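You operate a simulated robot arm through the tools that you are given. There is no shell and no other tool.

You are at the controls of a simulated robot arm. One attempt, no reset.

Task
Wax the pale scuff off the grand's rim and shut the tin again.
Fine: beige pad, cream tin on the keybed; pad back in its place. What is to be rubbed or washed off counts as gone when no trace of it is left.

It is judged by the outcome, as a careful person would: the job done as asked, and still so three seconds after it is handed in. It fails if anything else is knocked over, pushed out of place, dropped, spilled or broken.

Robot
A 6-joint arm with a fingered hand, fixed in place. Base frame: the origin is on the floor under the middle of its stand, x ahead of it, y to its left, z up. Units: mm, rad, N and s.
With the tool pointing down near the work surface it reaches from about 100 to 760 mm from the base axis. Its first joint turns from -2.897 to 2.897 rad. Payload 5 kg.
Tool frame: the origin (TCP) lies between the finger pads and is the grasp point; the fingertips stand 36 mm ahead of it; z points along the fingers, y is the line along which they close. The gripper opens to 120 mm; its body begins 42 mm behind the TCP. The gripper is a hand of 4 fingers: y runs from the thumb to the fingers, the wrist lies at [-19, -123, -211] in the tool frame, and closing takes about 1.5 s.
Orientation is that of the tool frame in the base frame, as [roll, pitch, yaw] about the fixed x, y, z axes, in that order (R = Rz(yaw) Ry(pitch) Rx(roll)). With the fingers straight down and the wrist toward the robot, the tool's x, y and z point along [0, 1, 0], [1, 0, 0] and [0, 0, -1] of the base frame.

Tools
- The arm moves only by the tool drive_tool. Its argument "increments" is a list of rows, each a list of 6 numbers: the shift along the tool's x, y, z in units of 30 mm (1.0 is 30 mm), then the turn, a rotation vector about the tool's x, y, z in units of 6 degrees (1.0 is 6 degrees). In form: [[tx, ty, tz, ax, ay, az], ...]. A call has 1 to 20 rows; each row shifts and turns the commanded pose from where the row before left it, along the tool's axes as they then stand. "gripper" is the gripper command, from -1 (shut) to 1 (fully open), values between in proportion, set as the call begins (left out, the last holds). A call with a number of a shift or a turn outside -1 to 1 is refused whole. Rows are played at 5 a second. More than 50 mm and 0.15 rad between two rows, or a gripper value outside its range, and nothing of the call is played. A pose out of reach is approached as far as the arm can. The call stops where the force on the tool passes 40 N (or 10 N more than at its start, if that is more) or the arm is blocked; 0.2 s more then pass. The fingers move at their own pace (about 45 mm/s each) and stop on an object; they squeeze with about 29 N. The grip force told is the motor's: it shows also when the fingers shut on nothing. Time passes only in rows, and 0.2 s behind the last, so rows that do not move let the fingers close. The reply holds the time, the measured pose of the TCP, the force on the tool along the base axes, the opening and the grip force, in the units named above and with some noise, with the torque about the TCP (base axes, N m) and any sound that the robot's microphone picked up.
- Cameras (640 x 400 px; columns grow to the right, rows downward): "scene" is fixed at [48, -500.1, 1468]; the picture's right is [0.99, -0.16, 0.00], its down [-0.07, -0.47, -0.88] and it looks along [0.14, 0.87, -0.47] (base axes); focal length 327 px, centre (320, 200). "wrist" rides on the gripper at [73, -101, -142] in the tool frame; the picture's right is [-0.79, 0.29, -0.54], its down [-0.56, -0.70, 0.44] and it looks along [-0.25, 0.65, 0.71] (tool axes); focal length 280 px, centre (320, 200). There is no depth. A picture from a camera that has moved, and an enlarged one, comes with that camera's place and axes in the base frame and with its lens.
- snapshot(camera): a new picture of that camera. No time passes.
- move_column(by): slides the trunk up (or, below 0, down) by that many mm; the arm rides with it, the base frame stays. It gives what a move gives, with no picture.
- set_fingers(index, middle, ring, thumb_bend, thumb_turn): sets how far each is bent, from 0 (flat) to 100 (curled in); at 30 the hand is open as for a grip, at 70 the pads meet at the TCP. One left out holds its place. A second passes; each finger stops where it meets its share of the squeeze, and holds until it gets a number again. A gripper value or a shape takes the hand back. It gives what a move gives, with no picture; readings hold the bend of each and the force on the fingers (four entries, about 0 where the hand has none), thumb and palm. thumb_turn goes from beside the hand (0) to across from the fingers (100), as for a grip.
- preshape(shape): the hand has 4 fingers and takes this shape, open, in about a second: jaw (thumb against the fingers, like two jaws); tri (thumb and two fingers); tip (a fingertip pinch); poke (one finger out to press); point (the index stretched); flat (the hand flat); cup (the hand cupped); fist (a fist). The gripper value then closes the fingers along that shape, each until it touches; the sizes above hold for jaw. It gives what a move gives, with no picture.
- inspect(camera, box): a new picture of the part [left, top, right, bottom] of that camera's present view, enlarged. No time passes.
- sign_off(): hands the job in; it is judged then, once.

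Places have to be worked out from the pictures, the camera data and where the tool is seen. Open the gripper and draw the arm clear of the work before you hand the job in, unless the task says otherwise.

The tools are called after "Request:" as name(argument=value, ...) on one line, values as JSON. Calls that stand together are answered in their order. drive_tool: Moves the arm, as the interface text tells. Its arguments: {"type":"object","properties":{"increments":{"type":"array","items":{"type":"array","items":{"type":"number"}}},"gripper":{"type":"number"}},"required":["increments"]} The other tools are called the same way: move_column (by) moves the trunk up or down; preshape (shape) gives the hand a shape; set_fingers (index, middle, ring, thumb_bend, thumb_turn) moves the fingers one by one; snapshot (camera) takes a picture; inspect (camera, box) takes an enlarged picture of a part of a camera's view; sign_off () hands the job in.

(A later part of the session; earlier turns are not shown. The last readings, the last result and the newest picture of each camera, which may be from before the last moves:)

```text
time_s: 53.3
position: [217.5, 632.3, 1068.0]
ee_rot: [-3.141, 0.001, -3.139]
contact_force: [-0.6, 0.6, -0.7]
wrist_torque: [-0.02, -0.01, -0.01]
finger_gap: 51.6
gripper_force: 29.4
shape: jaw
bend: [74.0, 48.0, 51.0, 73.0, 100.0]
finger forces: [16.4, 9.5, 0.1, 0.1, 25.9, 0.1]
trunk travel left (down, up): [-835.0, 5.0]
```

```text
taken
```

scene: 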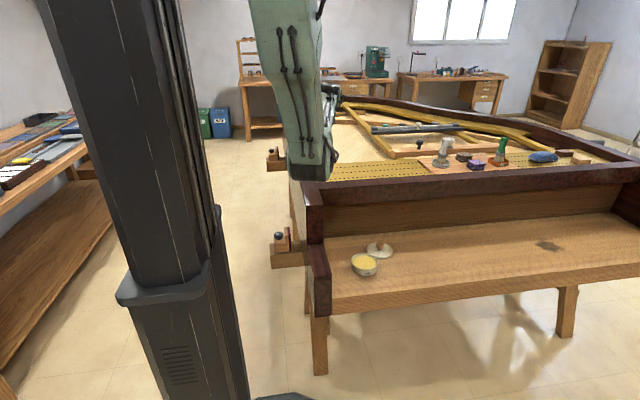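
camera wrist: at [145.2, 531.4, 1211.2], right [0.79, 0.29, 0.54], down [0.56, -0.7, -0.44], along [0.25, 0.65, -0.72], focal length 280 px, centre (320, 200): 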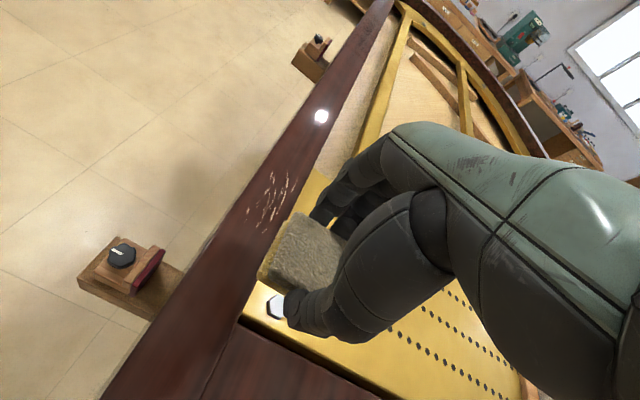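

The scuff on the rim shows clearly in the wrist view, with the bright spot beyond it only a reflection. I enlarge it to locate its extent.

Request:
inspect(camera="wrist", box=[220, 150, 320, 250])

Request:
inspect(camera="wrist", box=[60, 100, 380, 300])

```text
4.00 times, centred on (270, 200) of wrist
camera zoom: at [145.2, 531.4, 1211.2], right [0.79, 0.29, 0.54], down [0.56, -0.7, -0.44], along [0.25, 0.65, -0.72], focal length 1122 px, centre (520, 200)
```

zoom: 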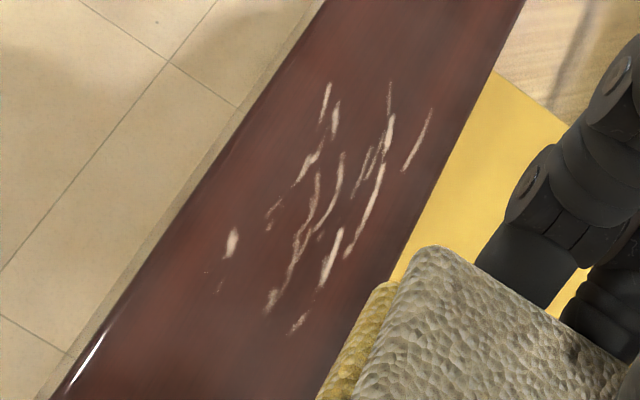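

```text
2.00 times, centred on (220, 200) of wrist
camera zoom: at [145.2, 531.4, 1211.2], right [0.79, 0.29, 0.54], down [0.56, -0.7, -0.44], along [0.25, 0.65, -0.72], focal length 561 px, centre (520, 200)
```

zoom: 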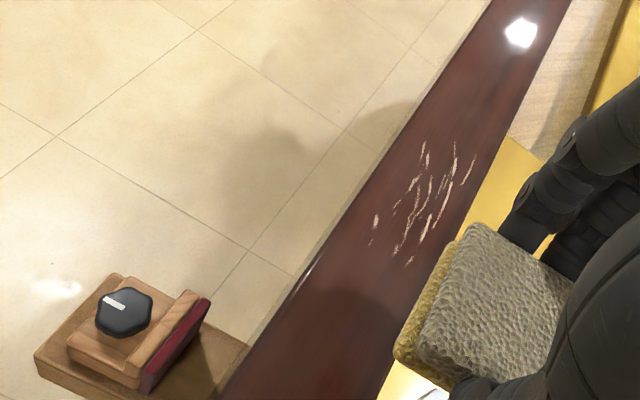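

The scuff spans about x 163–200 and y 680–780 on the rim top (x 150–208, z≈953). I move the pad above its middle at (182, 730).

Request:
drive_tool(increments=[[0.292, 0.815, 0.233, 0, 0, 0], [0.292, 0.815, 0.233, 0, 0, 0], [0.292, 0.815, 0.233, 0, 0, 0], [0.292, 0.815, 0.233, 0, 0, 0], [0, 0, 0.5, 0, 0, 0], [0, 0, 0, 0, 0, 0]])

Request:
snapshot(camera="wrist")

Request:
snapshot(camera="scene")

```text
time_s: 54.7
position: [184.2, 727.9, 1026.8]
ee_rot: [-3.141, 0.001, -3.141]
contact_force: [-0.8, 0.2, -0.1]
wrist_torque: [0.02, 0.02, 0.02]
finger_gap: 51.7
gripper_force: 28.6
shape: jaw
bend: [74.0, 48.0, 51.0, 73.0, 100.0]
finger forces: [16.3, 9.5, 0.0, 0.1, 25.8, 0.0]
trunk travel left (down, up): [-835.0, 5.0]
```

```text
taken
camera wrist: at [111.9, 627.6, 1168.9], right [0.79, 0.29, 0.54], down [0.56, -0.7, -0.44], along [0.25, 0.65, -0.71], focal length 280 px, centre (320, 200)
```

wrist: 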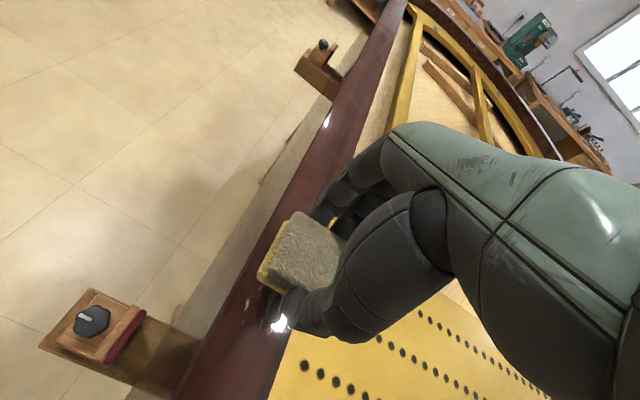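

```text
taken
```

scene: 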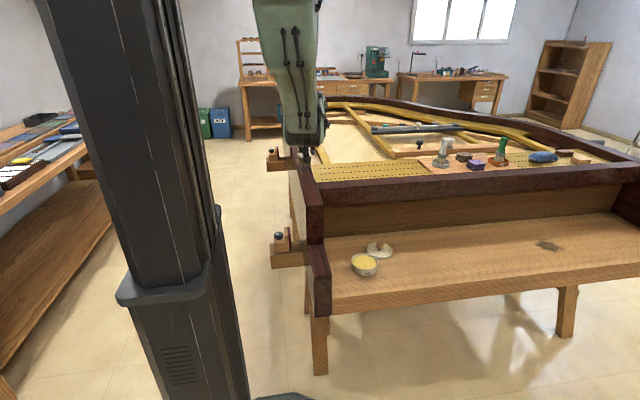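

The pad is above the scuff. I lower it gently to find contact, expected at about TCP z 1003.

Request:
drive_tool(increments=[[0, 0, 0.25, 0, 0, 0], [0, 0, 0.25, 0, 0, 0], [0, 0, 0, 0, 0, 0]])

Request:
drive_tool(increments=[[0, 0, 0.08, 0, 0, 0], [0, 0, 0, 0, 0, 0]])

Request:
drive_tool(increments=[[0, 0, 0.08, 0, 0, 0], [0, 0, 0, 0, 0, 0]])

Request:
inspect(camera="wrist", box=[200, 180, 380, 330])

```text
time_s: 55.5
position: [181.6, 730.5, 1011.8]
ee_rot: [-3.141, 0.0, -3.138]
contact_force: [-0.6, 0.3, -1.4]
wrist_torque: [-0.03, 0.04, -0.02]
finger_gap: 51.7
gripper_force: 28.6
shape: jaw
bend: [74.0, 48.0, 51.0, 73.0, 100.0]
finger forces: [16.4, 9.6, 0.0, 0.0, 25.7, 0.0]
trunk travel left (down, up): [-835.0, 5.0]
```

```text
time_s: 56.1
position: [182.5, 728.7, 1007.9]
ee_rot: [-3.139, 0.0, -3.14]
contact_force: [0.5, -0.2, -1.0]
wrist_torque: [-0.01, 0.02, 0.01]
finger_gap: 51.7
gripper_force: 29.0
shape: jaw
bend: [74.0, 48.0, 51.0, 73.0, 100.0]
finger forces: [16.3, 9.5, 0.0, 0.0, 25.8, 0.1]
trunk travel left (down, up): [-835.0, 5.0]
```

```text
time_s: 56.7
position: [183.6, 729.2, 1005.5]
ee_rot: [3.141, -0.001, -3.139]
contact_force: [-0.5, -0.5, 0.5]
wrist_torque: [-0.02, -0.01, 0.01]
finger_gap: 51.5
gripper_force: 29.0
shape: jaw
bend: [74.0, 48.0, 51.0, 73.0, 100.0]
finger forces: [16.3, 9.5, 0.0, 0.0, 25.7, 0.0]
trunk travel left (down, up): [-835.0, 5.0]
```

```text
2.67 times, centred on (290, 255) of wrist
camera zoom: at [110.9, 627.4, 1148.0], right [0.79, 0.29, 0.54], down [0.56, -0.7, -0.44], along [0.25, 0.65, -0.71], focal length 748 px, centre (400, 53)
```

zoom: 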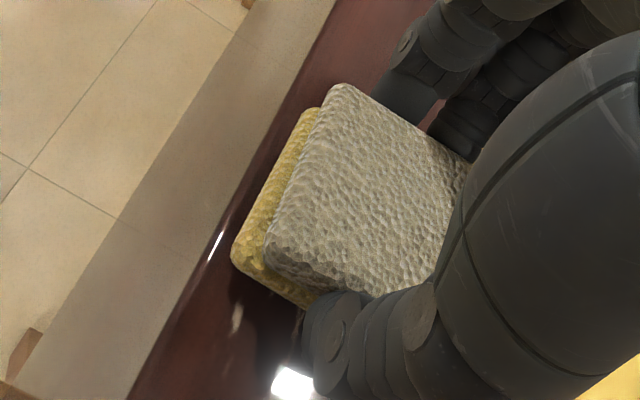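

No contact yet. The pad's left edge sits just inside the rim's left edge, which is the alignment I want. I continue down.

Request:
drive_tool(increments=[[0, 0, 0.08, 0, 0, 0], [0, 0, 0, 0, 0, 0]])

Request:
drive_tool(increments=[[0, 0, 0.07, 0, 0, 0], [0, 0, 0, 0, 0, 0]])

```text
time_s: 57.3
position: [182.5, 728.4, 1003.0]
ee_rot: [-3.141, 0.001, -3.141]
contact_force: [-0.1, -0.1, 0.2]
wrist_torque: [0.01, 0.0, 0.0]
finger_gap: 51.9
gripper_force: 28.9
shape: jaw
bend: [74.0, 48.0, 51.0, 73.0, 100.0]
finger forces: [16.2, 9.5, 0.0, 0.0, 25.8, 0.0]
trunk travel left (down, up): [-835.0, 5.0]
```

```text
time_s: 57.9
position: [182.1, 729.8, 1001.3]
ee_rot: [3.141, 0.0, -3.14]
contact_force: [-0.1, -0.4, 0.0]
wrist_torque: [0.03, -0.01, -0.03]
finger_gap: 51.9
gripper_force: 28.7
shape: jaw
bend: [74.0, 48.0, 51.0, 73.0, 100.0]
finger forces: [16.3, 9.5, 0.0, 0.0, 25.9, 0.1]
trunk travel left (down, up): [-835.0, 5.0]
```

Request:
drive_tool(increments=[[0, 0, 0.06, 0, 0, 0], [0, 0, 0, 0, 0, 0]])

Request:
drive_tool(increments=[[0, 0, 0.06, 0, 0, 0], [0, 0, 0, 0, 0, 0]])

Request:
drive_tool(increments=[[0, 0, 0.06, 0, 0, 0], [0, 0, 0, 0, 0, 0]])

```text
time_s: 58.5
position: [183.2, 728.0, 999.7]
ee_rot: [3.141, 0.0, -3.14]
contact_force: [0.4, -0.6, 0.0]
wrist_torque: [-0.03, -0.02, 0.0]
finger_gap: 51.6
gripper_force: 28.5
shape: jaw
bend: [74.0, 48.0, 51.0, 73.0, 100.0]
finger forces: [16.4, 9.5, 0.0, 0.1, 25.7, 0.0]
trunk travel left (down, up): [-835.0, 5.0]
```

```text
time_s: 59.1
position: [183.3, 728.2, 999.8]
ee_rot: [3.139, 0.001, -3.14]
contact_force: [1.2, 0.2, 4.8]
wrist_torque: [0.21, 0.0, 0.0]
finger_gap: 51.7
gripper_force: 29.3
shape: jaw
bend: [74.0, 48.0, 51.0, 73.0, 100.0]
finger forces: [16.6, 9.9, 0.1, 0.0, 25.8, 0.0]
trunk travel left (down, up): [-835.0, 5.0]
```

```text
time_s: 59.7
position: [181.5, 728.8, 998.8]
ee_rot: [3.136, 0.0, -3.139]
contact_force: [0.4, 2.1, 12.9]
wrist_torque: [0.22, -0.05, 0.0]
finger_gap: 51.8
gripper_force: 28.7
shape: jaw
bend: [74.0, 48.0, 51.0, 73.0, 100.0]
finger forces: [17.2, 10.7, 0.1, 0.1, 26.3, 0.1]
trunk travel left (down, up): [-835.0, 5.0]
```

Contact is at TCP z≈999.6 and I am pressing with about 13 N. I begin rubbing with a short, slow stroke along the rim to check forces.

Request:
drive_tool(increments=[[0, 0.3, 0, 0, 0, 0], [0, 0.3, 0, 0, 0, 0], [0, 0.3, 0, 0, 0, 0], [0, 0.3, 0, 0, 0, 0]])

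Request:
drive_tool(increments=[[0, -0.3, 0, 0, 0, 0], [0, -0.3, 0, 0, 0, 0], [0, -0.3, 0, 0, 0, 0], [0, -0.3, 0, 0, 0, 0], [0, -0.3, 0, 0, 0, 0], [0, -0.3, 0, 0, 0, 0], [0, -0.3, 0, 0, 0, 0], [0, -0.3, 0, 0, 0, 0]])

Request:
inspect(camera="wrist", box=[200, 150, 380, 330])

```text
time_s: 60.7
position: [181.8, 762.7, 998.5]
ee_rot: [3.138, 0.001, -3.141]
contact_force: [0.9, -9.8, 22.8]
wrist_torque: [-0.45, 0.0, 0.0]
finger_gap: 51.7
gripper_force: 28.9
shape: jaw
bend: [74.0, 49.0, 51.0, 73.0, 100.0]
finger forces: [15.0, 8.2, 0.1, 0.1, 33.4, 0.0]
trunk travel left (down, up): [-835.0, 5.0]
```

```text
time_s: 62.5
position: [180.8, 691.1, 997.6]
ee_rot: [3.14, 0.0, -3.14]
contact_force: [-1.3, 8.2, 17.7]
wrist_torque: [0.57, -0.03, 0.03]
finger_gap: 52.1
gripper_force: 29.2
shape: jaw
bend: [74.0, 47.0, 51.0, 74.0, 100.0]
finger forces: [20.7, 13.4, 0.0, 0.0, 25.1, 0.1]
trunk travel left (down, up): [-835.0, 5.0]
```

```text
2.22 times, centred on (290, 240) of wrist
camera zoom: at [109.7, 589.6, 1139.7], right [0.79, 0.29, 0.54], down [0.56, -0.7, -0.45], along [0.25, 0.66, -0.71], focal length 623 px, centre (387, 111)
```

zoom: 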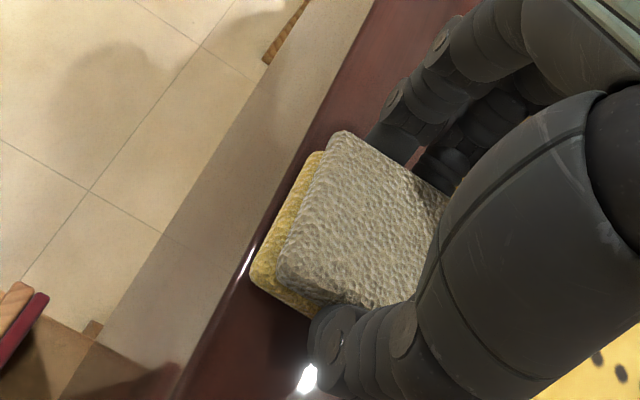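

The strokes run well at about 20 N normal and 9 N friction. I now do full-length strokes over the whole scuff, y 683–775.

Request:
drive_tool(increments=[[0.05, -0.27, 0, 0, 0, 0], [0.05, 0.31, 0, 0, 0, 0], [0, 0.31, 0, 0, 0, 0], [0, 0.31, 0, 0, 0, 0], [0, 0.31, 0, 0, 0, 0], [0, 0.31, 0, 0, 0, 0], [0, 0.31, 0, 0, 0, 0], [0, 0.31, 0, 0, 0, 0], [0, 0.31, 0, 0, 0, 0], [0, 0.31, 0, 0, 0, 0]])

Request:
drive_tool(increments=[[-0.1, -0.31, 0, 0, 0, 0], [-0.1, -0.31, 0, 0, 0, 0], [0, -0.31, 0, 0, 0, 0], [0, -0.31, 0, 0, 0, 0], [0, -0.31, 0, 0, 0, 0], [0, -0.31, 0, 0, 0, 0], [0, -0.31, 0, 0, 0, 0], [0, -0.31, 0, 0, 0, 0], [0, -0.31, 0, 0, 0, 0], [0, -0.31, 0, 0, 0, 0]])

Request:
inspect(camera="wrist", box=[200, 150, 380, 330])

```text
time_s: 64.7
position: [180.3, 768.6, 995.9]
ee_rot: [-3.141, -0.001, -3.14]
contact_force: [-0.5, -5.0, 9.7]
wrist_torque: [-0.13, 0.02, 0.01]
finger_gap: 50.8
gripper_force: 29.4
shape: jaw
bend: [74.0, 49.0, 51.0, 73.0, 100.0]
finger forces: [15.9, 8.7, 0.0, 0.1, 29.3, 0.1]
trunk travel left (down, up): [-835.0, 5.0]
```

```text
time_s: 66.9
position: [185.1, 674.0, 996.7]
ee_rot: [3.14, 0.0, -3.14]
contact_force: [-0.8, 6.0, 9.9]
wrist_torque: [0.35, 0.03, 0.04]
finger_gap: 51.7
gripper_force: 28.9
shape: jaw
bend: [74.0, 47.0, 51.0, 73.0, 100.0]
finger forces: [19.3, 11.5, 0.0, 0.1, 25.7, 0.0]
trunk travel left (down, up): [-835.0, 5.0]
```

```text
2.22 times, centred on (290, 240) of wrist
camera zoom: at [113.0, 572.9, 1138.5], right [0.79, 0.29, 0.54], down [0.56, -0.7, -0.44], along [0.25, 0.65, -0.71], focal length 623 px, centre (387, 111)
```

zoom: 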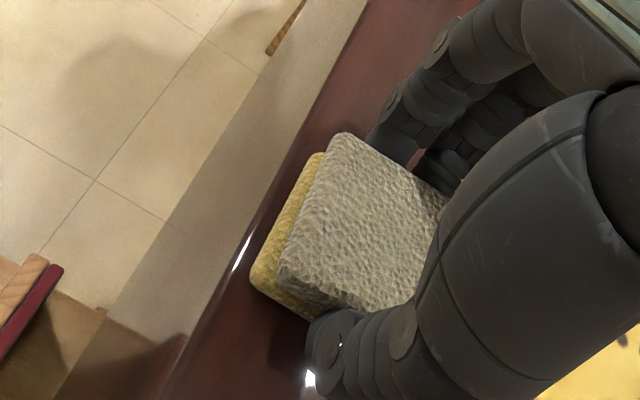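

The pad has worked about 3 mm up into the grip, so I keep the pressure light (around 10 N). Two more passes with slight x offsets, then I lift and look.

Request:
drive_tool(increments=[[0.1, 0.33, 0, 0, 0, 0], [0.1, 0.33, 0, 0, 0, 0], [0.1, 0.33, 0, 0, 0, 0], [0, 0.33, 0, 0, 0, 0], [0, 0.33, 0, 0, 0, 0], [0, 0.33, 0, 0, 0, 0], [0, 0.33, 0, 0, 0, 0], [0, 0.33, 0, 0, 0, 0], [0, 0.33, 0, 0, 0, 0], [0, 0.33, 0, 0, 0, 0]])

Request:
drive_tool(increments=[[0, -0.33, 0, 0, 0, 0], [0, -0.33, 0, 0, 0, 0], [0, -0.33, 0, 0, 0, 0], [0, -0.33, 0, 0, 0, 0], [0, -0.33, 0, 0, 0, 0], [-0.05, -0.33, 0, 0, 0, 0], [-0.05, -0.33, 0, 0, 0, 0], [-0.05, -0.33, 0, 0, 0, 0], [0, -0.33, 0, 0, 0, 0]])

Request:
drive_tool(increments=[[0, 0, -0.4, 0, 0, 0], [0, 0, -0.8, 0, 0, 0], [0, -0.5, -0.8, 0, 0, 0], [0, -1, 0, 0, 0, 0], [0, -1, 0, 0, 0, 0]])

Request:
snapshot(camera="wrist")

Request:
inspect(camera="wrist", box=[220, 100, 380, 200])

```text
time_s: 69.1
position: [174.9, 773.3, 995.7]
ee_rot: [-3.141, 0.001, -3.14]
contact_force: [0.1, -2.4, 5.0]
wrist_torque: [0.05, 0.0, -0.01]
finger_gap: 51.5
gripper_force: 29.4
shape: jaw
bend: [74.0, 48.0, 51.0, 73.0, 100.0]
finger forces: [16.5, 9.4, 0.0, 0.0, 27.9, 0.1]
trunk travel left (down, up): [-835.0, 5.0]
```

```text
time_s: 71.1
position: [181.5, 684.2, 995.9]
ee_rot: [3.14, 0.001, -3.141]
contact_force: [0.0, 2.2, 4.7]
wrist_torque: [0.18, -0.02, -0.01]
finger_gap: 51.5
gripper_force: 28.8
shape: jaw
bend: [74.0, 48.0, 51.0, 73.0, 100.0]
finger forces: [18.0, 10.5, 0.0, 0.0, 26.2, 0.0]
trunk travel left (down, up): [-835.0, 5.0]
```

```text
time_s: 72.3
position: [179.8, 607.9, 1057.0]
ee_rot: [3.141, -0.001, -3.141]
contact_force: [-0.4, -0.8, -0.9]
wrist_torque: [-0.01, -0.01, -0.01]
finger_gap: 51.1
gripper_force: 28.8
shape: jaw
bend: [74.0, 48.0, 51.0, 73.0, 100.0]
finger forces: [16.8, 9.6, 0.0, 0.0, 26.5, 0.0]
trunk travel left (down, up): [-835.0, 5.0]
```

```text
taken
camera wrist: at [109.0, 507.6, 1198.7], right [0.79, 0.29, 0.54], down [0.56, -0.7, -0.44], along [0.25, 0.65, -0.71], focal length 280 px, centre (320, 200)
```

wrist: 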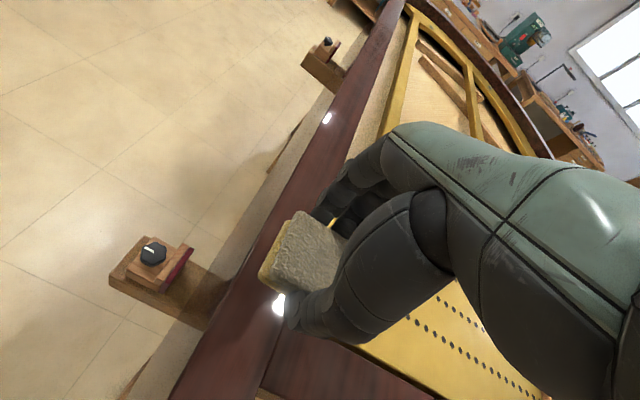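

```text
4.00 times, centred on (300, 150) of wrist
camera zoom: at [109.0, 507.6, 1198.7], right [0.79, 0.29, 0.54], down [0.56, -0.7, -0.44], along [0.25, 0.65, -0.71], focal length 1122 px, centre (400, 400)
```

zoom: 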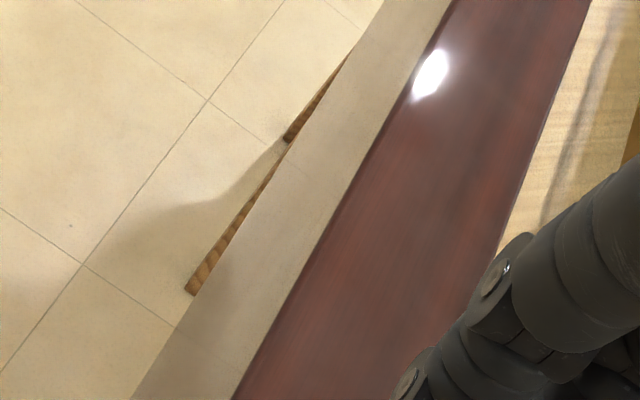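

The visible stretch looks clean. I move to the vantage I used before rubbing, so that the whole scuffed area can be compared.

Request:
drive_tool(increments=[[-0.63, 0.2, -0.2, 0, 0, 0], [-0.63, 0.2, -0.2, 0, 0, 0], [0, 0, 0, 0, 0, 0]])

Request:
snapshot(camera="wrist")

Request:
inspect(camera="wrist", box=[220, 140, 320, 240])

Request:
inspect(camera="scene", box=[285, 150, 325, 175])

```text
time_s: 73.1
position: [217.3, 622.3, 1067.5]
ee_rot: [-3.14, 0.0, -3.141]
contact_force: [0.4, -0.4, -0.5]
wrist_torque: [0.01, 0.02, -0.01]
finger_gap: 50.9
gripper_force: 29.7
shape: jaw
bend: [74.0, 48.0, 51.0, 73.0, 100.0]
finger forces: [16.8, 9.5, 0.0, 0.1, 26.4, 0.0]
trunk travel left (down, up): [-835.0, 5.0]
```

```text
taken
camera wrist: at [145.1, 520.9, 1210.9], right [0.79, 0.29, 0.54], down [0.56, -0.7, -0.44], along [0.25, 0.65, -0.71], focal length 280 px, centre (320, 200)
```

wrist: 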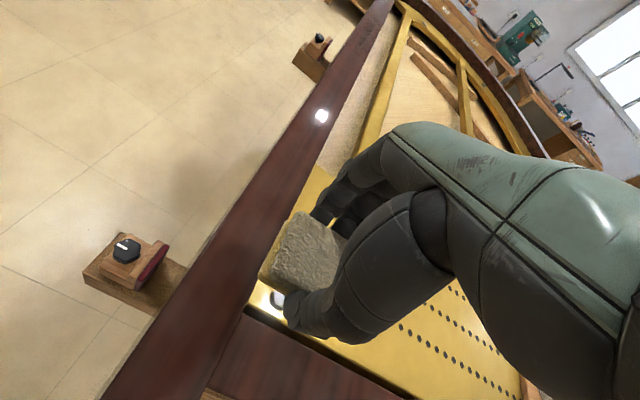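

```text
4.00 times, centred on (270, 190) of wrist
camera zoom: at [145.1, 520.9, 1210.9], right [0.79, 0.29, 0.54], down [0.56, -0.7, -0.44], along [0.25, 0.65, -0.71], focal length 1122 px, centre (520, 240)
```

zoom: 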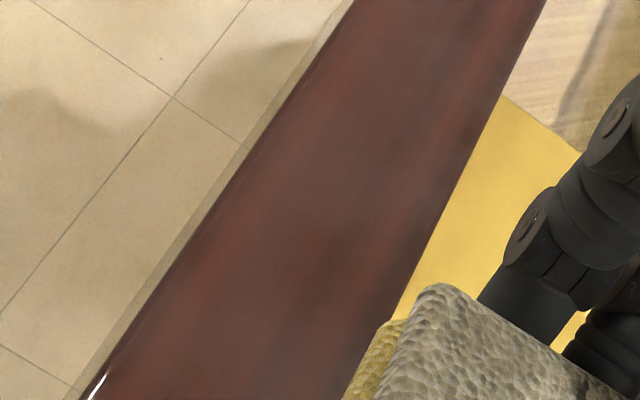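

```text
16.00 times, centred on (305, 162) of scene
camera zoom: at [48.0, -500.1, 1468.0], right [0.99, -0.16, 0.0], down [-0.07, -0.47, -0.88], along [0.14, 0.87, -0.47], focal length 5233 px, centre (560, 800)
```

zoom: 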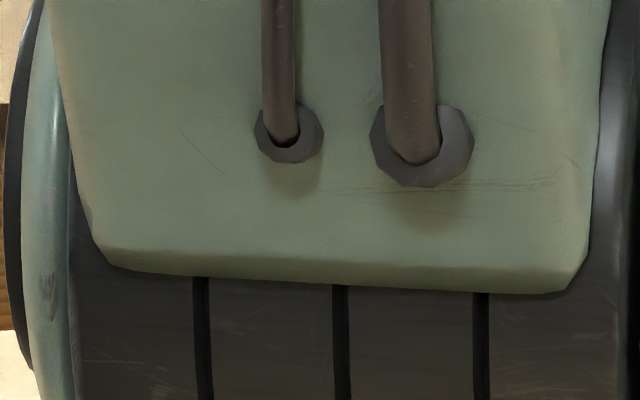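

The scuff appears gone. I magnify further to check for faint traces.

Request:
inspect(camera="wrist", box=[250, 140, 320, 184])

Request:
inspect(camera="wrist", box=[225, 175, 295, 219])

Request:
inspect(camera="wrist", box=[205, 200, 285, 250])

```text
9.09 times, centred on (285, 162) of wrist
camera zoom: at [145.1, 520.9, 1210.9], right [0.79, 0.29, 0.54], down [0.56, -0.7, -0.44], along [0.25, 0.65, -0.71], focal length 2549 px, centre (638, 546)
```

zoom: 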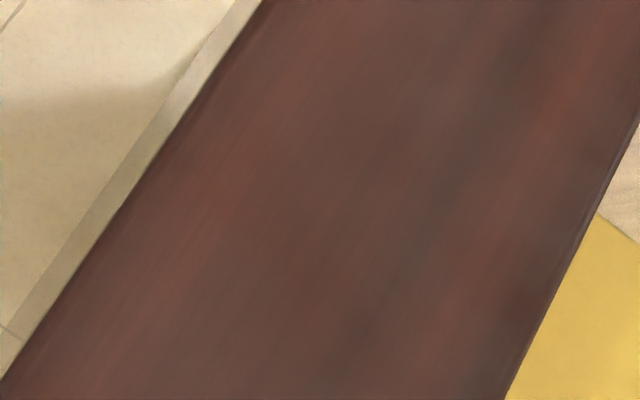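

```text
9.09 times, centred on (260, 197) of wrist
camera zoom: at [145.1, 520.9, 1210.9], right [0.79, 0.29, 0.54], down [0.56, -0.7, -0.44], along [0.25, 0.65, -0.71], focal length 2549 px, centre (866, 227)
```

zoom: 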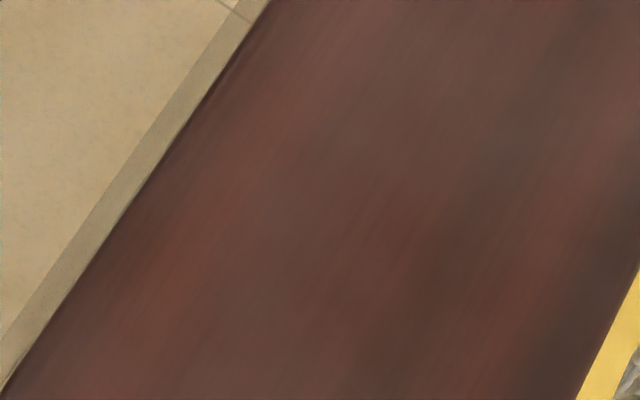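

```text
8.00 times, centred on (245, 225) of wrist
camera zoom: at [145.1, 520.9, 1210.9], right [0.79, 0.29, 0.54], down [0.56, -0.7, -0.44], along [0.25, 0.65, -0.71], focal length 2243 px, centre (920, 0)
```

zoom: 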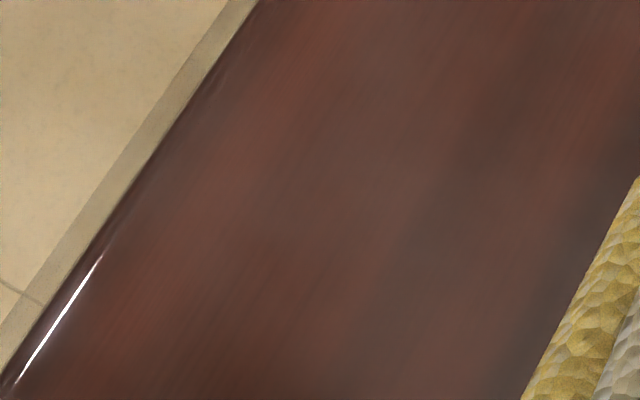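

No trace remains at high magnification. I carry the pad back along the same high route toward its place on the keybed.

Request:
drive_tool(increments=[[-0.553, -0.933, 0, 0, 0, 0], [-0.553, -0.933, 0, 0, 0, 0], [-0.553, -0.933, 0, 0, 0, 0], [-0.553, -0.933, 0, 0, 0, 0], [-0.553, -0.933, 0, 0, 0, 0], [-0.6, -0.8, 0.4, 0, 0, 0], [-0.8, -0.8, 0.4, 0, 0, 0], [-0.9, -0.8, 0.4, 0, 0, 0], [-0.9, -0.7, 0.4, 0, 0, 0]])

Request:
snapshot(camera="scene")

Request:
inspect(camera="scene", box=[285, 150, 325, 175])

```text
time_s: 75.1
position: [397.1, 388.1, 1018.5]
ee_rot: [-3.141, -0.002, -3.139]
contact_force: [0.3, 0.3, -0.6]
wrist_torque: [-0.04, 0.0, 0.02]
finger_gap: 51.4
gripper_force: 28.7
shape: jaw
bend: [74.0, 48.0, 51.0, 73.0, 100.0]
finger forces: [16.6, 9.6, 0.1, 0.0, 26.3, 0.1]
trunk travel left (down, up): [-835.0, 5.0]
```

```text
taken
```

scene: 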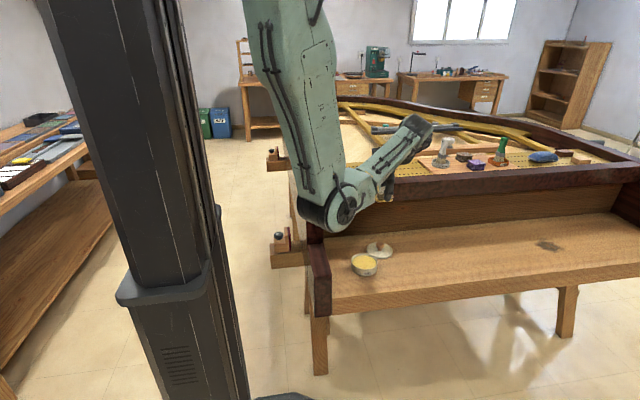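

```text
16.00 times, centred on (305, 162) of scene
camera zoom: at [48.0, -500.1, 1468.0], right [0.99, -0.16, 0.0], down [-0.07, -0.47, -0.88], along [0.14, 0.87, -0.47], focal length 5233 px, centre (560, 800)
```

zoom: 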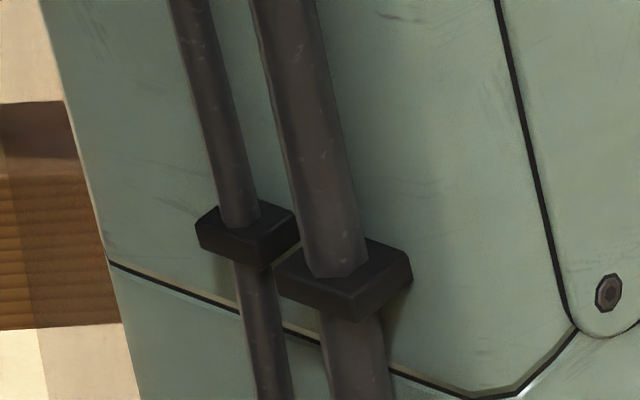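

The high route went cleanly. I go on to above the pad's place and lower the trunk.

Request:
drive_tool(increments=[[-0.958, -0.141, 0.15, 0, 0, 0], [-0.958, -0.141, 0.15, 0, 0, 0], [-0.958, -0.141, 0.15, 0, 0, 0], [-0.958, -0.141, 0.15, 0, 0, 0]])

Request:
move_column(by=-160)

Request:
snapshot(camera="wrist")

Request:
inspect(camera="wrist", box=[200, 180, 380, 330])

```text
time_s: 76.1
position: [515.3, 372.0, 999.7]
ee_rot: [-3.142, -0.002, -3.14]
contact_force: [-0.2, 0.1, -0.7]
wrist_torque: [-0.03, 0.05, -0.01]
finger_gap: 51.1
gripper_force: 28.6
shape: jaw
bend: [74.0, 48.0, 51.0, 73.0, 100.0]
finger forces: [16.7, 9.4, 0.0, 0.0, 26.0, 0.0]
trunk travel left (down, up): [-835.0, 5.0]
```

```text
time_s: 77.9
position: [514.0, 373.1, 840.4]
ee_rot: [-3.142, 0.0, -3.14]
contact_force: [-0.2, -0.2, 0.0]
wrist_torque: [-0.03, 0.02, 0.01]
finger_gap: 51.2
gripper_force: 29.2
shape: jaw
bend: [74.0, 48.0, 51.0, 73.0, 100.0]
finger forces: [16.6, 9.5, 0.1, 0.0, 26.1, 0.1]
trunk travel left (down, up): [-675.0, 165.0]
```

```text
taken
camera wrist: at [441.9, 271.1, 982.9], right [0.79, 0.29, 0.54], down [0.56, -0.7, -0.44], along [0.25, 0.65, -0.71], focal length 280 px, centre (320, 200)
```

wrist: 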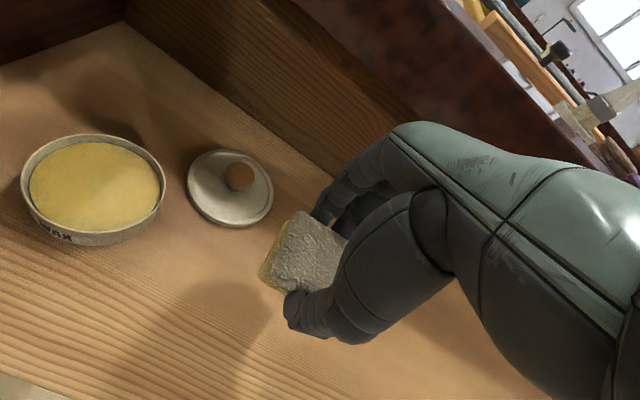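

```text
2.67 times, centred on (290, 255) of wrist
camera zoom: at [441.9, 271.1, 982.9], right [0.79, 0.29, 0.54], down [0.56, -0.7, -0.44], along [0.25, 0.65, -0.71], focal length 748 px, centre (400, 53)
```

zoom: 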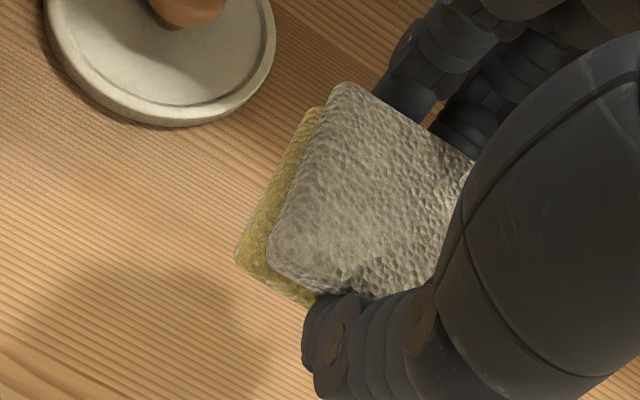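

The pad sits in the grip as it did when picked up. I correct by a couple of millimetres to its original spot and lower it to just above the keybed.

Request:
drive_tool(increments=[[0.08, -0.04, 0.8, 0, 0, 0], [0, 0, 0.8, 0, 0, 0], [0, 0, 0.7, 0, 0, 0], [0, 0, 0.4, 0, 0, 0], [0, 0, 0, 0, 0, 0]])

Request:
drive_tool(increments=[[0, 0, 0, 0, 0, 0]])

Request:
drive_tool(increments=[[0, 0, 0, 0, 0, 0]])

Request:
inspect(camera="scene", box=[380, 225, 460, 275])

```text
time_s: 79.1
position: [509.8, 371.1, 758.3]
ee_rot: [3.141, 0.0, -3.139]
contact_force: [0.5, 0.3, 0.1]
wrist_torque: [-0.02, -0.01, -0.02]
finger_gap: 51.1
gripper_force: 28.1
shape: jaw
bend: [74.0, 48.0, 51.0, 73.0, 100.0]
finger forces: [16.6, 9.5, 0.0, 0.0, 26.1, 0.0]
trunk travel left (down, up): [-675.0, 165.0]
```

```text
time_s: 79.5
position: [511.2, 370.7, 759.4]
ee_rot: [-3.14, 0.0, -3.141]
contact_force: [0.2, -1.4, -0.8]
wrist_torque: [0.02, -0.06, -0.01]
finger_gap: 50.9
gripper_force: 29.3
shape: jaw
bend: [74.0, 48.0, 51.0, 73.0, 100.0]
finger forces: [16.7, 9.5, 0.0, 0.1, 26.0, 0.0]
trunk travel left (down, up): [-675.0, 165.0]
```

```text
time_s: 79.9
position: [510.2, 370.4, 758.3]
ee_rot: [3.14, -0.001, -3.14]
contact_force: [-0.3, -0.4, -1.1]
wrist_torque: [0.02, 0.02, 0.02]
finger_gap: 51.2
gripper_force: 28.7
shape: jaw
bend: [74.0, 48.0, 51.0, 73.0, 100.0]
finger forces: [16.5, 9.4, 0.0, 0.1, 26.1, 0.0]
trunk travel left (down, up): [-675.0, 165.0]
```

```text
8.00 times, centred on (420, 250) of scene
camera zoom: at [48.0, -500.1, 1468.0], right [0.99, -0.16, 0.0], down [-0.07, -0.47, -0.88], along [0.14, 0.87, -0.47], focal length 2616 px, centre (-480, -200)
```

zoom: 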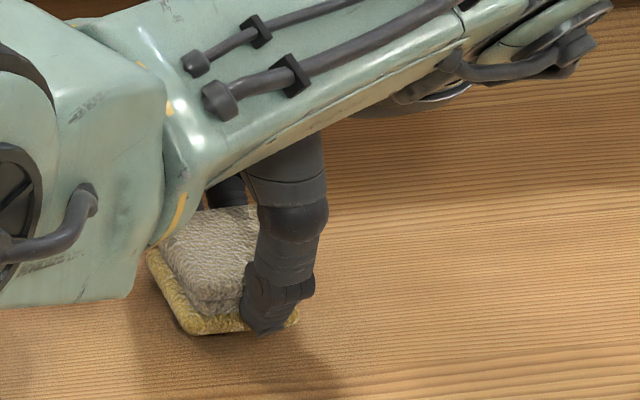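

By the scene picture the pad lines up with its original spot to within about 1 mm. I lower the last centimetre in small steps.

Request:
drive_tool(increments=[[-0.04, 0, 0.12, 0, 0, 0], [0, 0, 0.12, 0, 0, 0], [0, 0, 0, 0, 0, 0]])

Request:
drive_tool(increments=[[0, 0, 0.05, 0, 0, 0], [0, 0, 0, 0, 0, 0]])

Request:
drive_tool(increments=[[0, 0, 0.05, 0, 0, 0], [0, 0, 0, 0, 0, 0]])

```text
time_s: 80.7
position: [512.8, 372.3, 752.1]
ee_rot: [3.14, -0.001, -3.14]
contact_force: [-0.3, -0.2, -0.4]
wrist_torque: [-0.01, 0.02, 0.0]
finger_gap: 51.3
gripper_force: 29.0
shape: jaw
bend: [74.0, 48.0, 51.0, 73.0, 100.0]
finger forces: [16.6, 9.5, 0.0, 0.1, 26.1, 0.1]
trunk travel left (down, up): [-675.0, 165.0]
```

```text
time_s: 81.3
position: [512.0, 370.3, 751.1]
ee_rot: [3.14, -0.001, -3.139]
contact_force: [-0.8, 0.0, -0.3]
wrist_torque: [0.01, 0.01, -0.02]
finger_gap: 51.1
gripper_force: 28.7
shape: jaw
bend: [74.0, 48.0, 51.0, 73.0, 100.0]
finger forces: [16.6, 9.6, 0.0, 0.0, 26.1, 0.0]
trunk travel left (down, up): [-675.0, 165.0]
```

```text
time_s: 81.9
position: [513.9, 370.7, 749.3]
ee_rot: [-3.141, 0.0, -3.14]
contact_force: [0.2, 0.5, 0.7]
wrist_torque: [0.02, -0.02, 0.01]
finger_gap: 51.0
gripper_force: 29.0
shape: jaw
bend: [74.0, 48.0, 51.0, 73.0, 100.0]
finger forces: [16.7, 9.6, 0.0, 0.0, 26.1, 0.0]
trunk travel left (down, up): [-675.0, 165.0]
```

Request:
drive_tool(increments=[[0, 0, 0.04, 0, 0, 0], [0, 0, 0, 0, 0, 0]])

Request:
drive_tool(increments=[[0, 0, 0.04, 0, 0, 0], [0, 0, 0, 0, 0, 0]])

Request:
drive_tool(increments=[[0, 0, 0.04, 0, 0, 0], [0, 0, 0, 0, 0, 0]])

Request:
inspect(camera="scene", box=[380, 225, 460, 275])

```text
time_s: 82.5
position: [513.0, 371.6, 748.0]
ee_rot: [3.14, 0.0, -3.14]
contact_force: [0.4, 0.6, -0.7]
wrist_torque: [-0.02, 0.03, 0.01]
finger_gap: 51.0
gripper_force: 29.3
shape: jaw
bend: [74.0, 48.0, 51.0, 73.0, 100.0]
finger forces: [16.6, 9.5, 0.0, 0.0, 26.1, 0.1]
trunk travel left (down, up): [-675.0, 165.0]
```

```text
time_s: 83.1
position: [512.4, 370.4, 747.7]
ee_rot: [3.141, 0.001, -3.139]
contact_force: [-0.1, 0.3, 0.4]
wrist_torque: [0.01, -0.01, -0.02]
finger_gap: 51.1
gripper_force: 29.0
shape: jaw
bend: [74.0, 48.0, 51.0, 73.0, 100.0]
finger forces: [16.6, 9.4, 0.1, 0.0, 26.1, 0.0]
trunk travel left (down, up): [-675.0, 165.0]
```

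```text
time_s: 83.7
position: [512.9, 369.4, 745.2]
ee_rot: [3.141, 0.0, -3.141]
contact_force: [-1.4, -1.5, 4.8]
wrist_torque: [0.1, 0.03, 0.0]
finger_gap: 51.0
gripper_force: 29.0
shape: jaw
bend: [74.0, 48.0, 51.0, 73.0, 100.0]
finger forces: [16.4, 9.4, 0.1, 0.1, 26.7, 0.0]
trunk travel left (down, up): [-675.0, 165.0]
```

```text
8.00 times, centred on (420, 250) of scene
camera zoom: at [48.0, -500.1, 1468.0], right [0.99, -0.16, 0.0], down [-0.07, -0.47, -0.88], along [0.14, 0.87, -0.47], focal length 2616 px, centre (-480, -200)
```

zoom: 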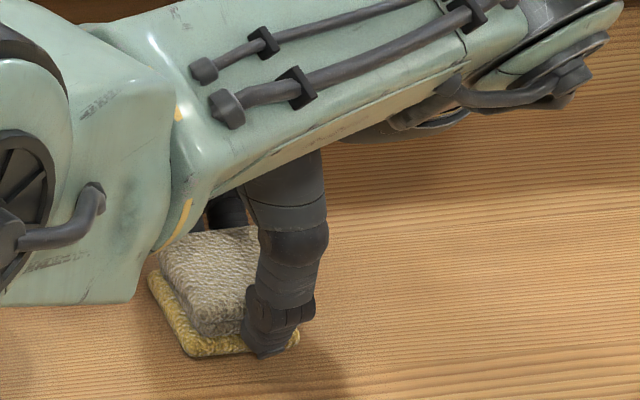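

The pad touches down at 4.8 N, and its corner matches the original picture. I release it with a modest opening so the fingers stay clear of the lid.

Request:
drive_tool(increments=[[0, 0, 0, 0, 0, 0], [0, 0, 0, 0, 0, 0], [0, 0, 0, 0, 0, 0], [0, 0, 0, 0, 0, 0]], gripper=0.15)

Request:
snapshot(camera="wrist")

Request:
inspect(camera="scene", box=[380, 225, 460, 275])

```text
time_s: 84.7
position: [512.3, 372.5, 745.9]
ee_rot: [-3.141, 0.001, -3.14]
contact_force: [-0.2, -0.4, 0.5]
wrist_torque: [-0.03, 0.01, 0.02]
finger_gap: 68.5
gripper_force: 0.0
shape: jaw
bend: [74.0, 42.0, 39.0, 67.0, 100.0]
finger forces: [0.1, 0.1, 0.1, 0.0, 0.1, 0.0]
trunk travel left (down, up): [-675.0, 165.0]
```

```text
taken
camera wrist: at [440.9, 269.8, 887.8], right [0.79, 0.29, 0.54], down [0.56, -0.7, -0.44], along [0.25, 0.65, -0.71], focal length 280 px, centre (320, 200)
```

wrist: 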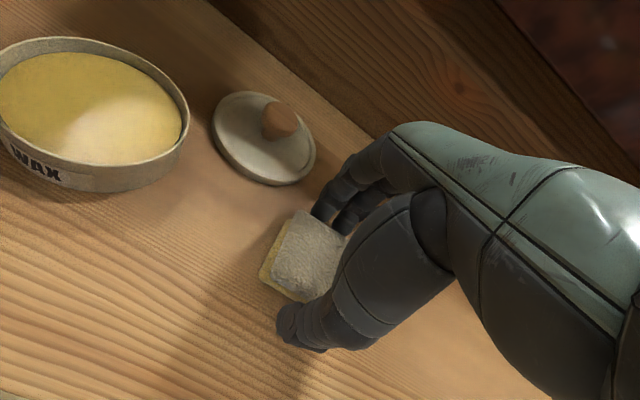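

```text
8.00 times, centred on (420, 250) of scene
camera zoom: at [48.0, -500.1, 1468.0], right [0.99, -0.16, 0.0], down [-0.07, -0.47, -0.88], along [0.14, 0.87, -0.47], focal length 2616 px, centre (-480, -200)
```

zoom: 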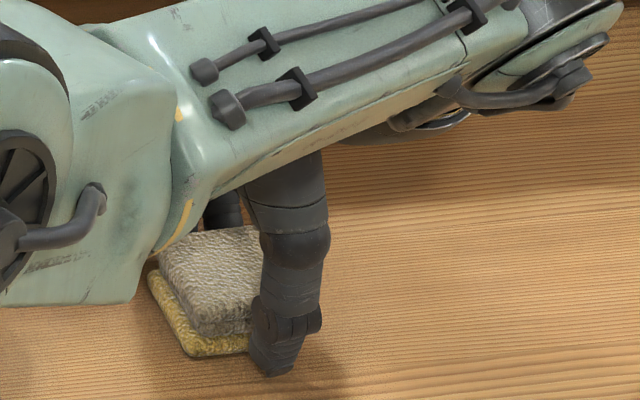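

Released cleanly. I rise straight up and check that the pad stays put.

Request:
drive_tool(increments=[[0, 0, -0.4, 0, 0, 0], [0, 0, -0.5, 0, 0, 0], [0, 0, -0.6, 0, 0, 0], [0, 0, -0.9, 0, 0, 0], [0, 0, -0.9, 0, 0, 0]])

Request:
snapshot(camera="wrist")

Request:
snapshot(camera="scene")

```text
time_s: 85.9
position: [511.6, 370.7, 842.6]
ee_rot: [-3.139, -0.001, -3.14]
contact_force: [-0.2, 0.3, 0.2]
wrist_torque: [0.01, 0.02, -0.01]
finger_gap: 68.8
gripper_force: 0.0
shape: jaw
bend: [74.0, 42.0, 39.0, 67.0, 100.0]
finger forces: [0.0, 0.0, 0.0, 0.1, 0.1, 0.1]
trunk travel left (down, up): [-675.0, 165.0]
```

```text
taken
camera wrist: at [439.9, 270.1, 986.3], right [0.79, 0.29, 0.54], down [0.56, -0.7, -0.44], along [0.25, 0.65, -0.71], focal length 280 px, centre (320, 200)
```

wrist: 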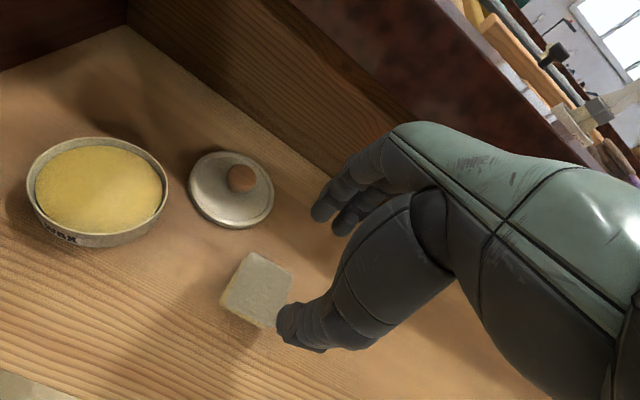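

```text
taken
```

scene: 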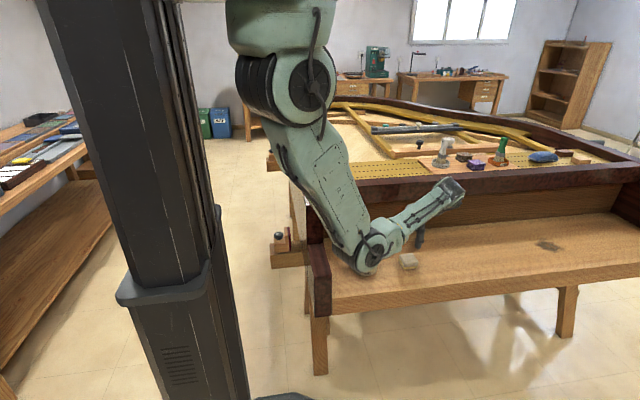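

The pad is back in its place. Next the lid: I turn the hand back to the 60° orientation, take the tri shape, and move toward the lid's knob at a safe height.

Request:
drive_tool(increments=[[0, 0, -0.5, 0, 0, 1], [0, 0, 0, 0, 0, 1], [0, 0, 0, 0, 0, 1], [0, 0, 0, 0, 0, 1], [0, 0, 0, 0, 0, 1]])

Request:
preshape(shape="tri")

Request:
drive_tool(increments=[[0.95, 0, 0, 0, 0, 0], [0.95, 0, 0, 0, 0, 0], [0.95, 0.4, 0, 0, 0, 0], [0.9, 0.45, 0, 0, 0, 0]], gripper=0.1)

Request:
snapshot(camera="wrist")

```text
time_s: 87.1
position: [512.6, 371.4, 860.2]
ee_rot: [-3.141, 0.0, 2.618]
contact_force: [0.5, -0.1, 0.5]
wrist_torque: [0.02, 0.01, -0.05]
finger_gap: 68.8
gripper_force: 0.1
shape: jaw
bend: [74.0, 42.0, 39.0, 67.0, 100.0]
finger forces: [0.0, 0.0, 0.1, 0.0, 0.1, 0.0]
trunk travel left (down, up): [-675.0, 165.0]
```

```text
time_s: 88.0
position: [513.3, 370.7, 860.0]
ee_rot: [3.141, -0.001, 2.62]
contact_force: [0.5, -0.2, -0.7]
wrist_torque: [-0.02, 0.01, 0.0]
finger_gap: 120.0
gripper_force: 0.0
shape: tri
bend: [30.0, 30.0, 99.0, 30.0, 98.0]
finger forces: [0.0, 0.0, 0.1, 0.1, 0.0, 0.1]
trunk travel left (down, up): [-675.0, 165.0]
```

```text
time_s: 89.0
position: [426.8, 449.0, 859.9]
ee_rot: [3.141, 0.0, 2.62]
contact_force: [-0.1, 0.2, 0.0]
wrist_torque: [0.0, 0.0, 0.0]
finger_gap: 66.4
gripper_force: 0.0
shape: tri
bend: [74.0, 43.0, 99.0, 67.0, 100.0]
finger forces: [0.1, 0.1, 0.1, 0.0, 0.0, 0.0]
trunk travel left (down, up): [-675.0, 165.0]
```

```text
taken
camera wrist: at [313.5, 397.8, 1002.1], right [0.83, -0.14, 0.54], down [0.14, -0.89, -0.44], along [0.54, 0.44, -0.71], focal length 280 px, centre (320, 200)
```

wrist: 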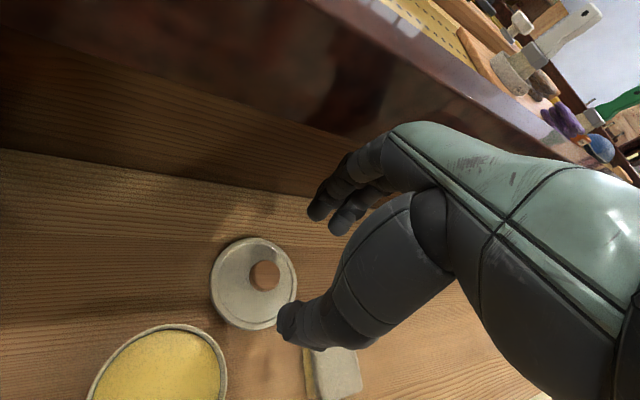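

The knob projects to about (434, 464), matching where I released it. I move over it and come down partway.

Request:
drive_tool(increments=[[0.02, 0.52, 0, 0, 0, 0], [0, 0, 1, 0, 0, 0], [0, 0, 1, 0, 0, 0], [0, 0, 0, 0, 0, 0]])

Request:
inspect(camera="wrist", box=[210, 200, 370, 300])

Request:
inspect(camera="scene", box=[340, 210, 420, 260])

```text
time_s: 90.0
position: [436.2, 462.0, 799.9]
ee_rot: [3.141, -0.001, 2.62]
contact_force: [-0.1, 0.2, 0.2]
wrist_torque: [-0.05, -0.02, -0.03]
finger_gap: 66.1
gripper_force: 0.1
shape: tri
bend: [74.0, 43.0, 99.0, 67.0, 100.0]
finger forces: [0.1, 0.1, 0.0, 0.0, 0.0, 0.1]
trunk travel left (down, up): [-675.0, 165.0]
```

```text
4.00 times, centred on (290, 250) of wrist
camera zoom: at [322.9, 411.3, 942.0], right [0.83, -0.14, 0.54], down [0.14, -0.89, -0.44], along [0.54, 0.44, -0.71], focal length 1122 px, centre (440, 0)
```

zoom: 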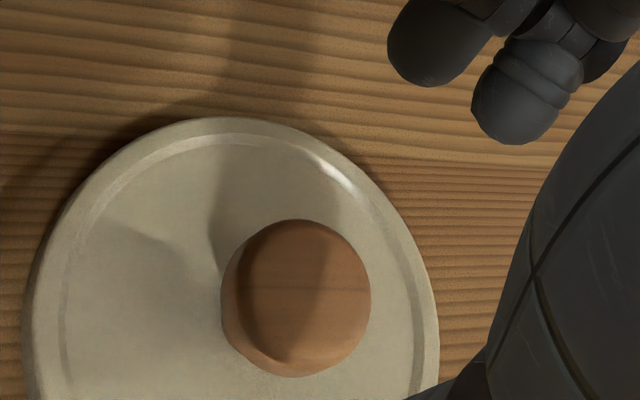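

```text
8.00 times, centred on (380, 235) of scene
camera zoom: at [48.0, -500.1, 1468.0], right [0.99, -0.16, 0.0], down [-0.07, -0.47, -0.88], along [0.14, 0.87, -0.47], focal length 2616 px, centre (-160, -80)
```

zoom: 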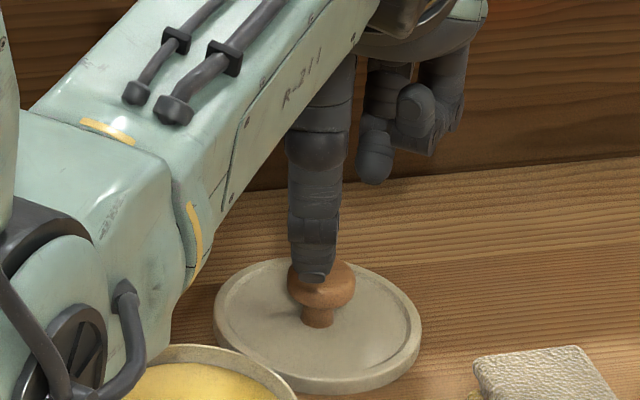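

The knob is within about 2 mm of the TCP axis. I correct for that and descend to the same grasp height as before (TCP z≈755).

Request:
drive_tool(increments=[[0.05, 0.05, 0.5, 0, 0, 0], [0, 0, 0.5, 0, 0, 0], [0, 0, 0.48, 0, 0, 0], [0, 0, 0, 0, 0, 0]])

Request:
inspect(camera="wrist", box=[210, 180, 370, 340])

Request:
inspect(camera="scene", box=[340, 210, 420, 260])

```text
time_s: 91.0
position: [437.3, 465.3, 753.4]
ee_rot: [-3.141, 0.001, 2.619]
contact_force: [0.5, 0.4, -0.1]
wrist_torque: [0.0, -0.02, -0.05]
finger_gap: 66.5
gripper_force: 0.0
shape: tri
bend: [74.0, 43.0, 99.0, 67.0, 100.0]
finger forces: [0.0, 0.1, 0.0, 0.0, 0.0, 0.1]
trunk travel left (down, up): [-675.0, 165.0]
```

```text
2.50 times, centred on (290, 260) of wrist
camera zoom: at [323.6, 413.3, 896.1], right [0.83, -0.14, 0.54], down [0.14, -0.89, -0.44], along [0.54, 0.44, -0.71], focal length 701 px, centre (395, 50)
```

zoom: 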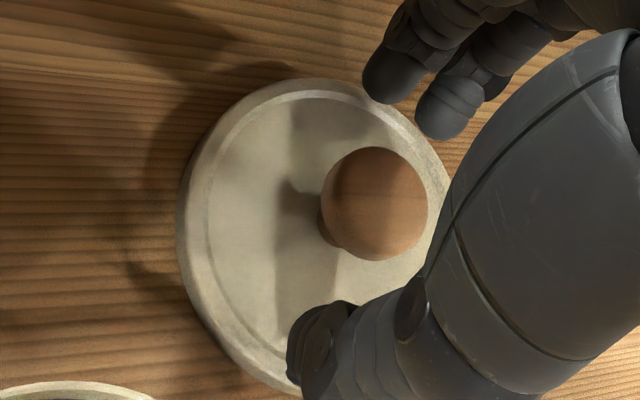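

```text
8.00 times, centred on (380, 235) of scene
camera zoom: at [48.0, -500.1, 1468.0], right [0.99, -0.16, 0.0], down [-0.07, -0.47, -0.88], along [0.14, 0.87, -0.47], focal length 2616 px, centre (-160, -80)
```

zoom: 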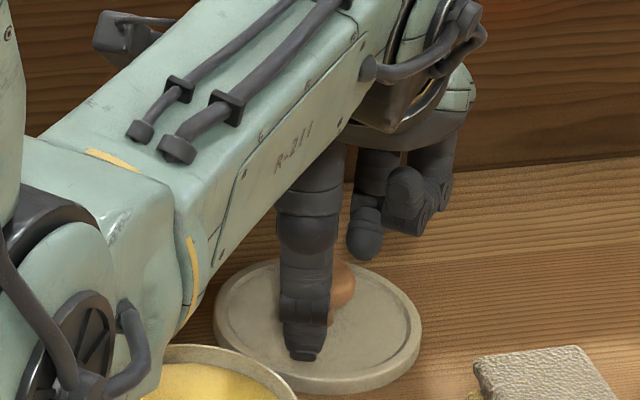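

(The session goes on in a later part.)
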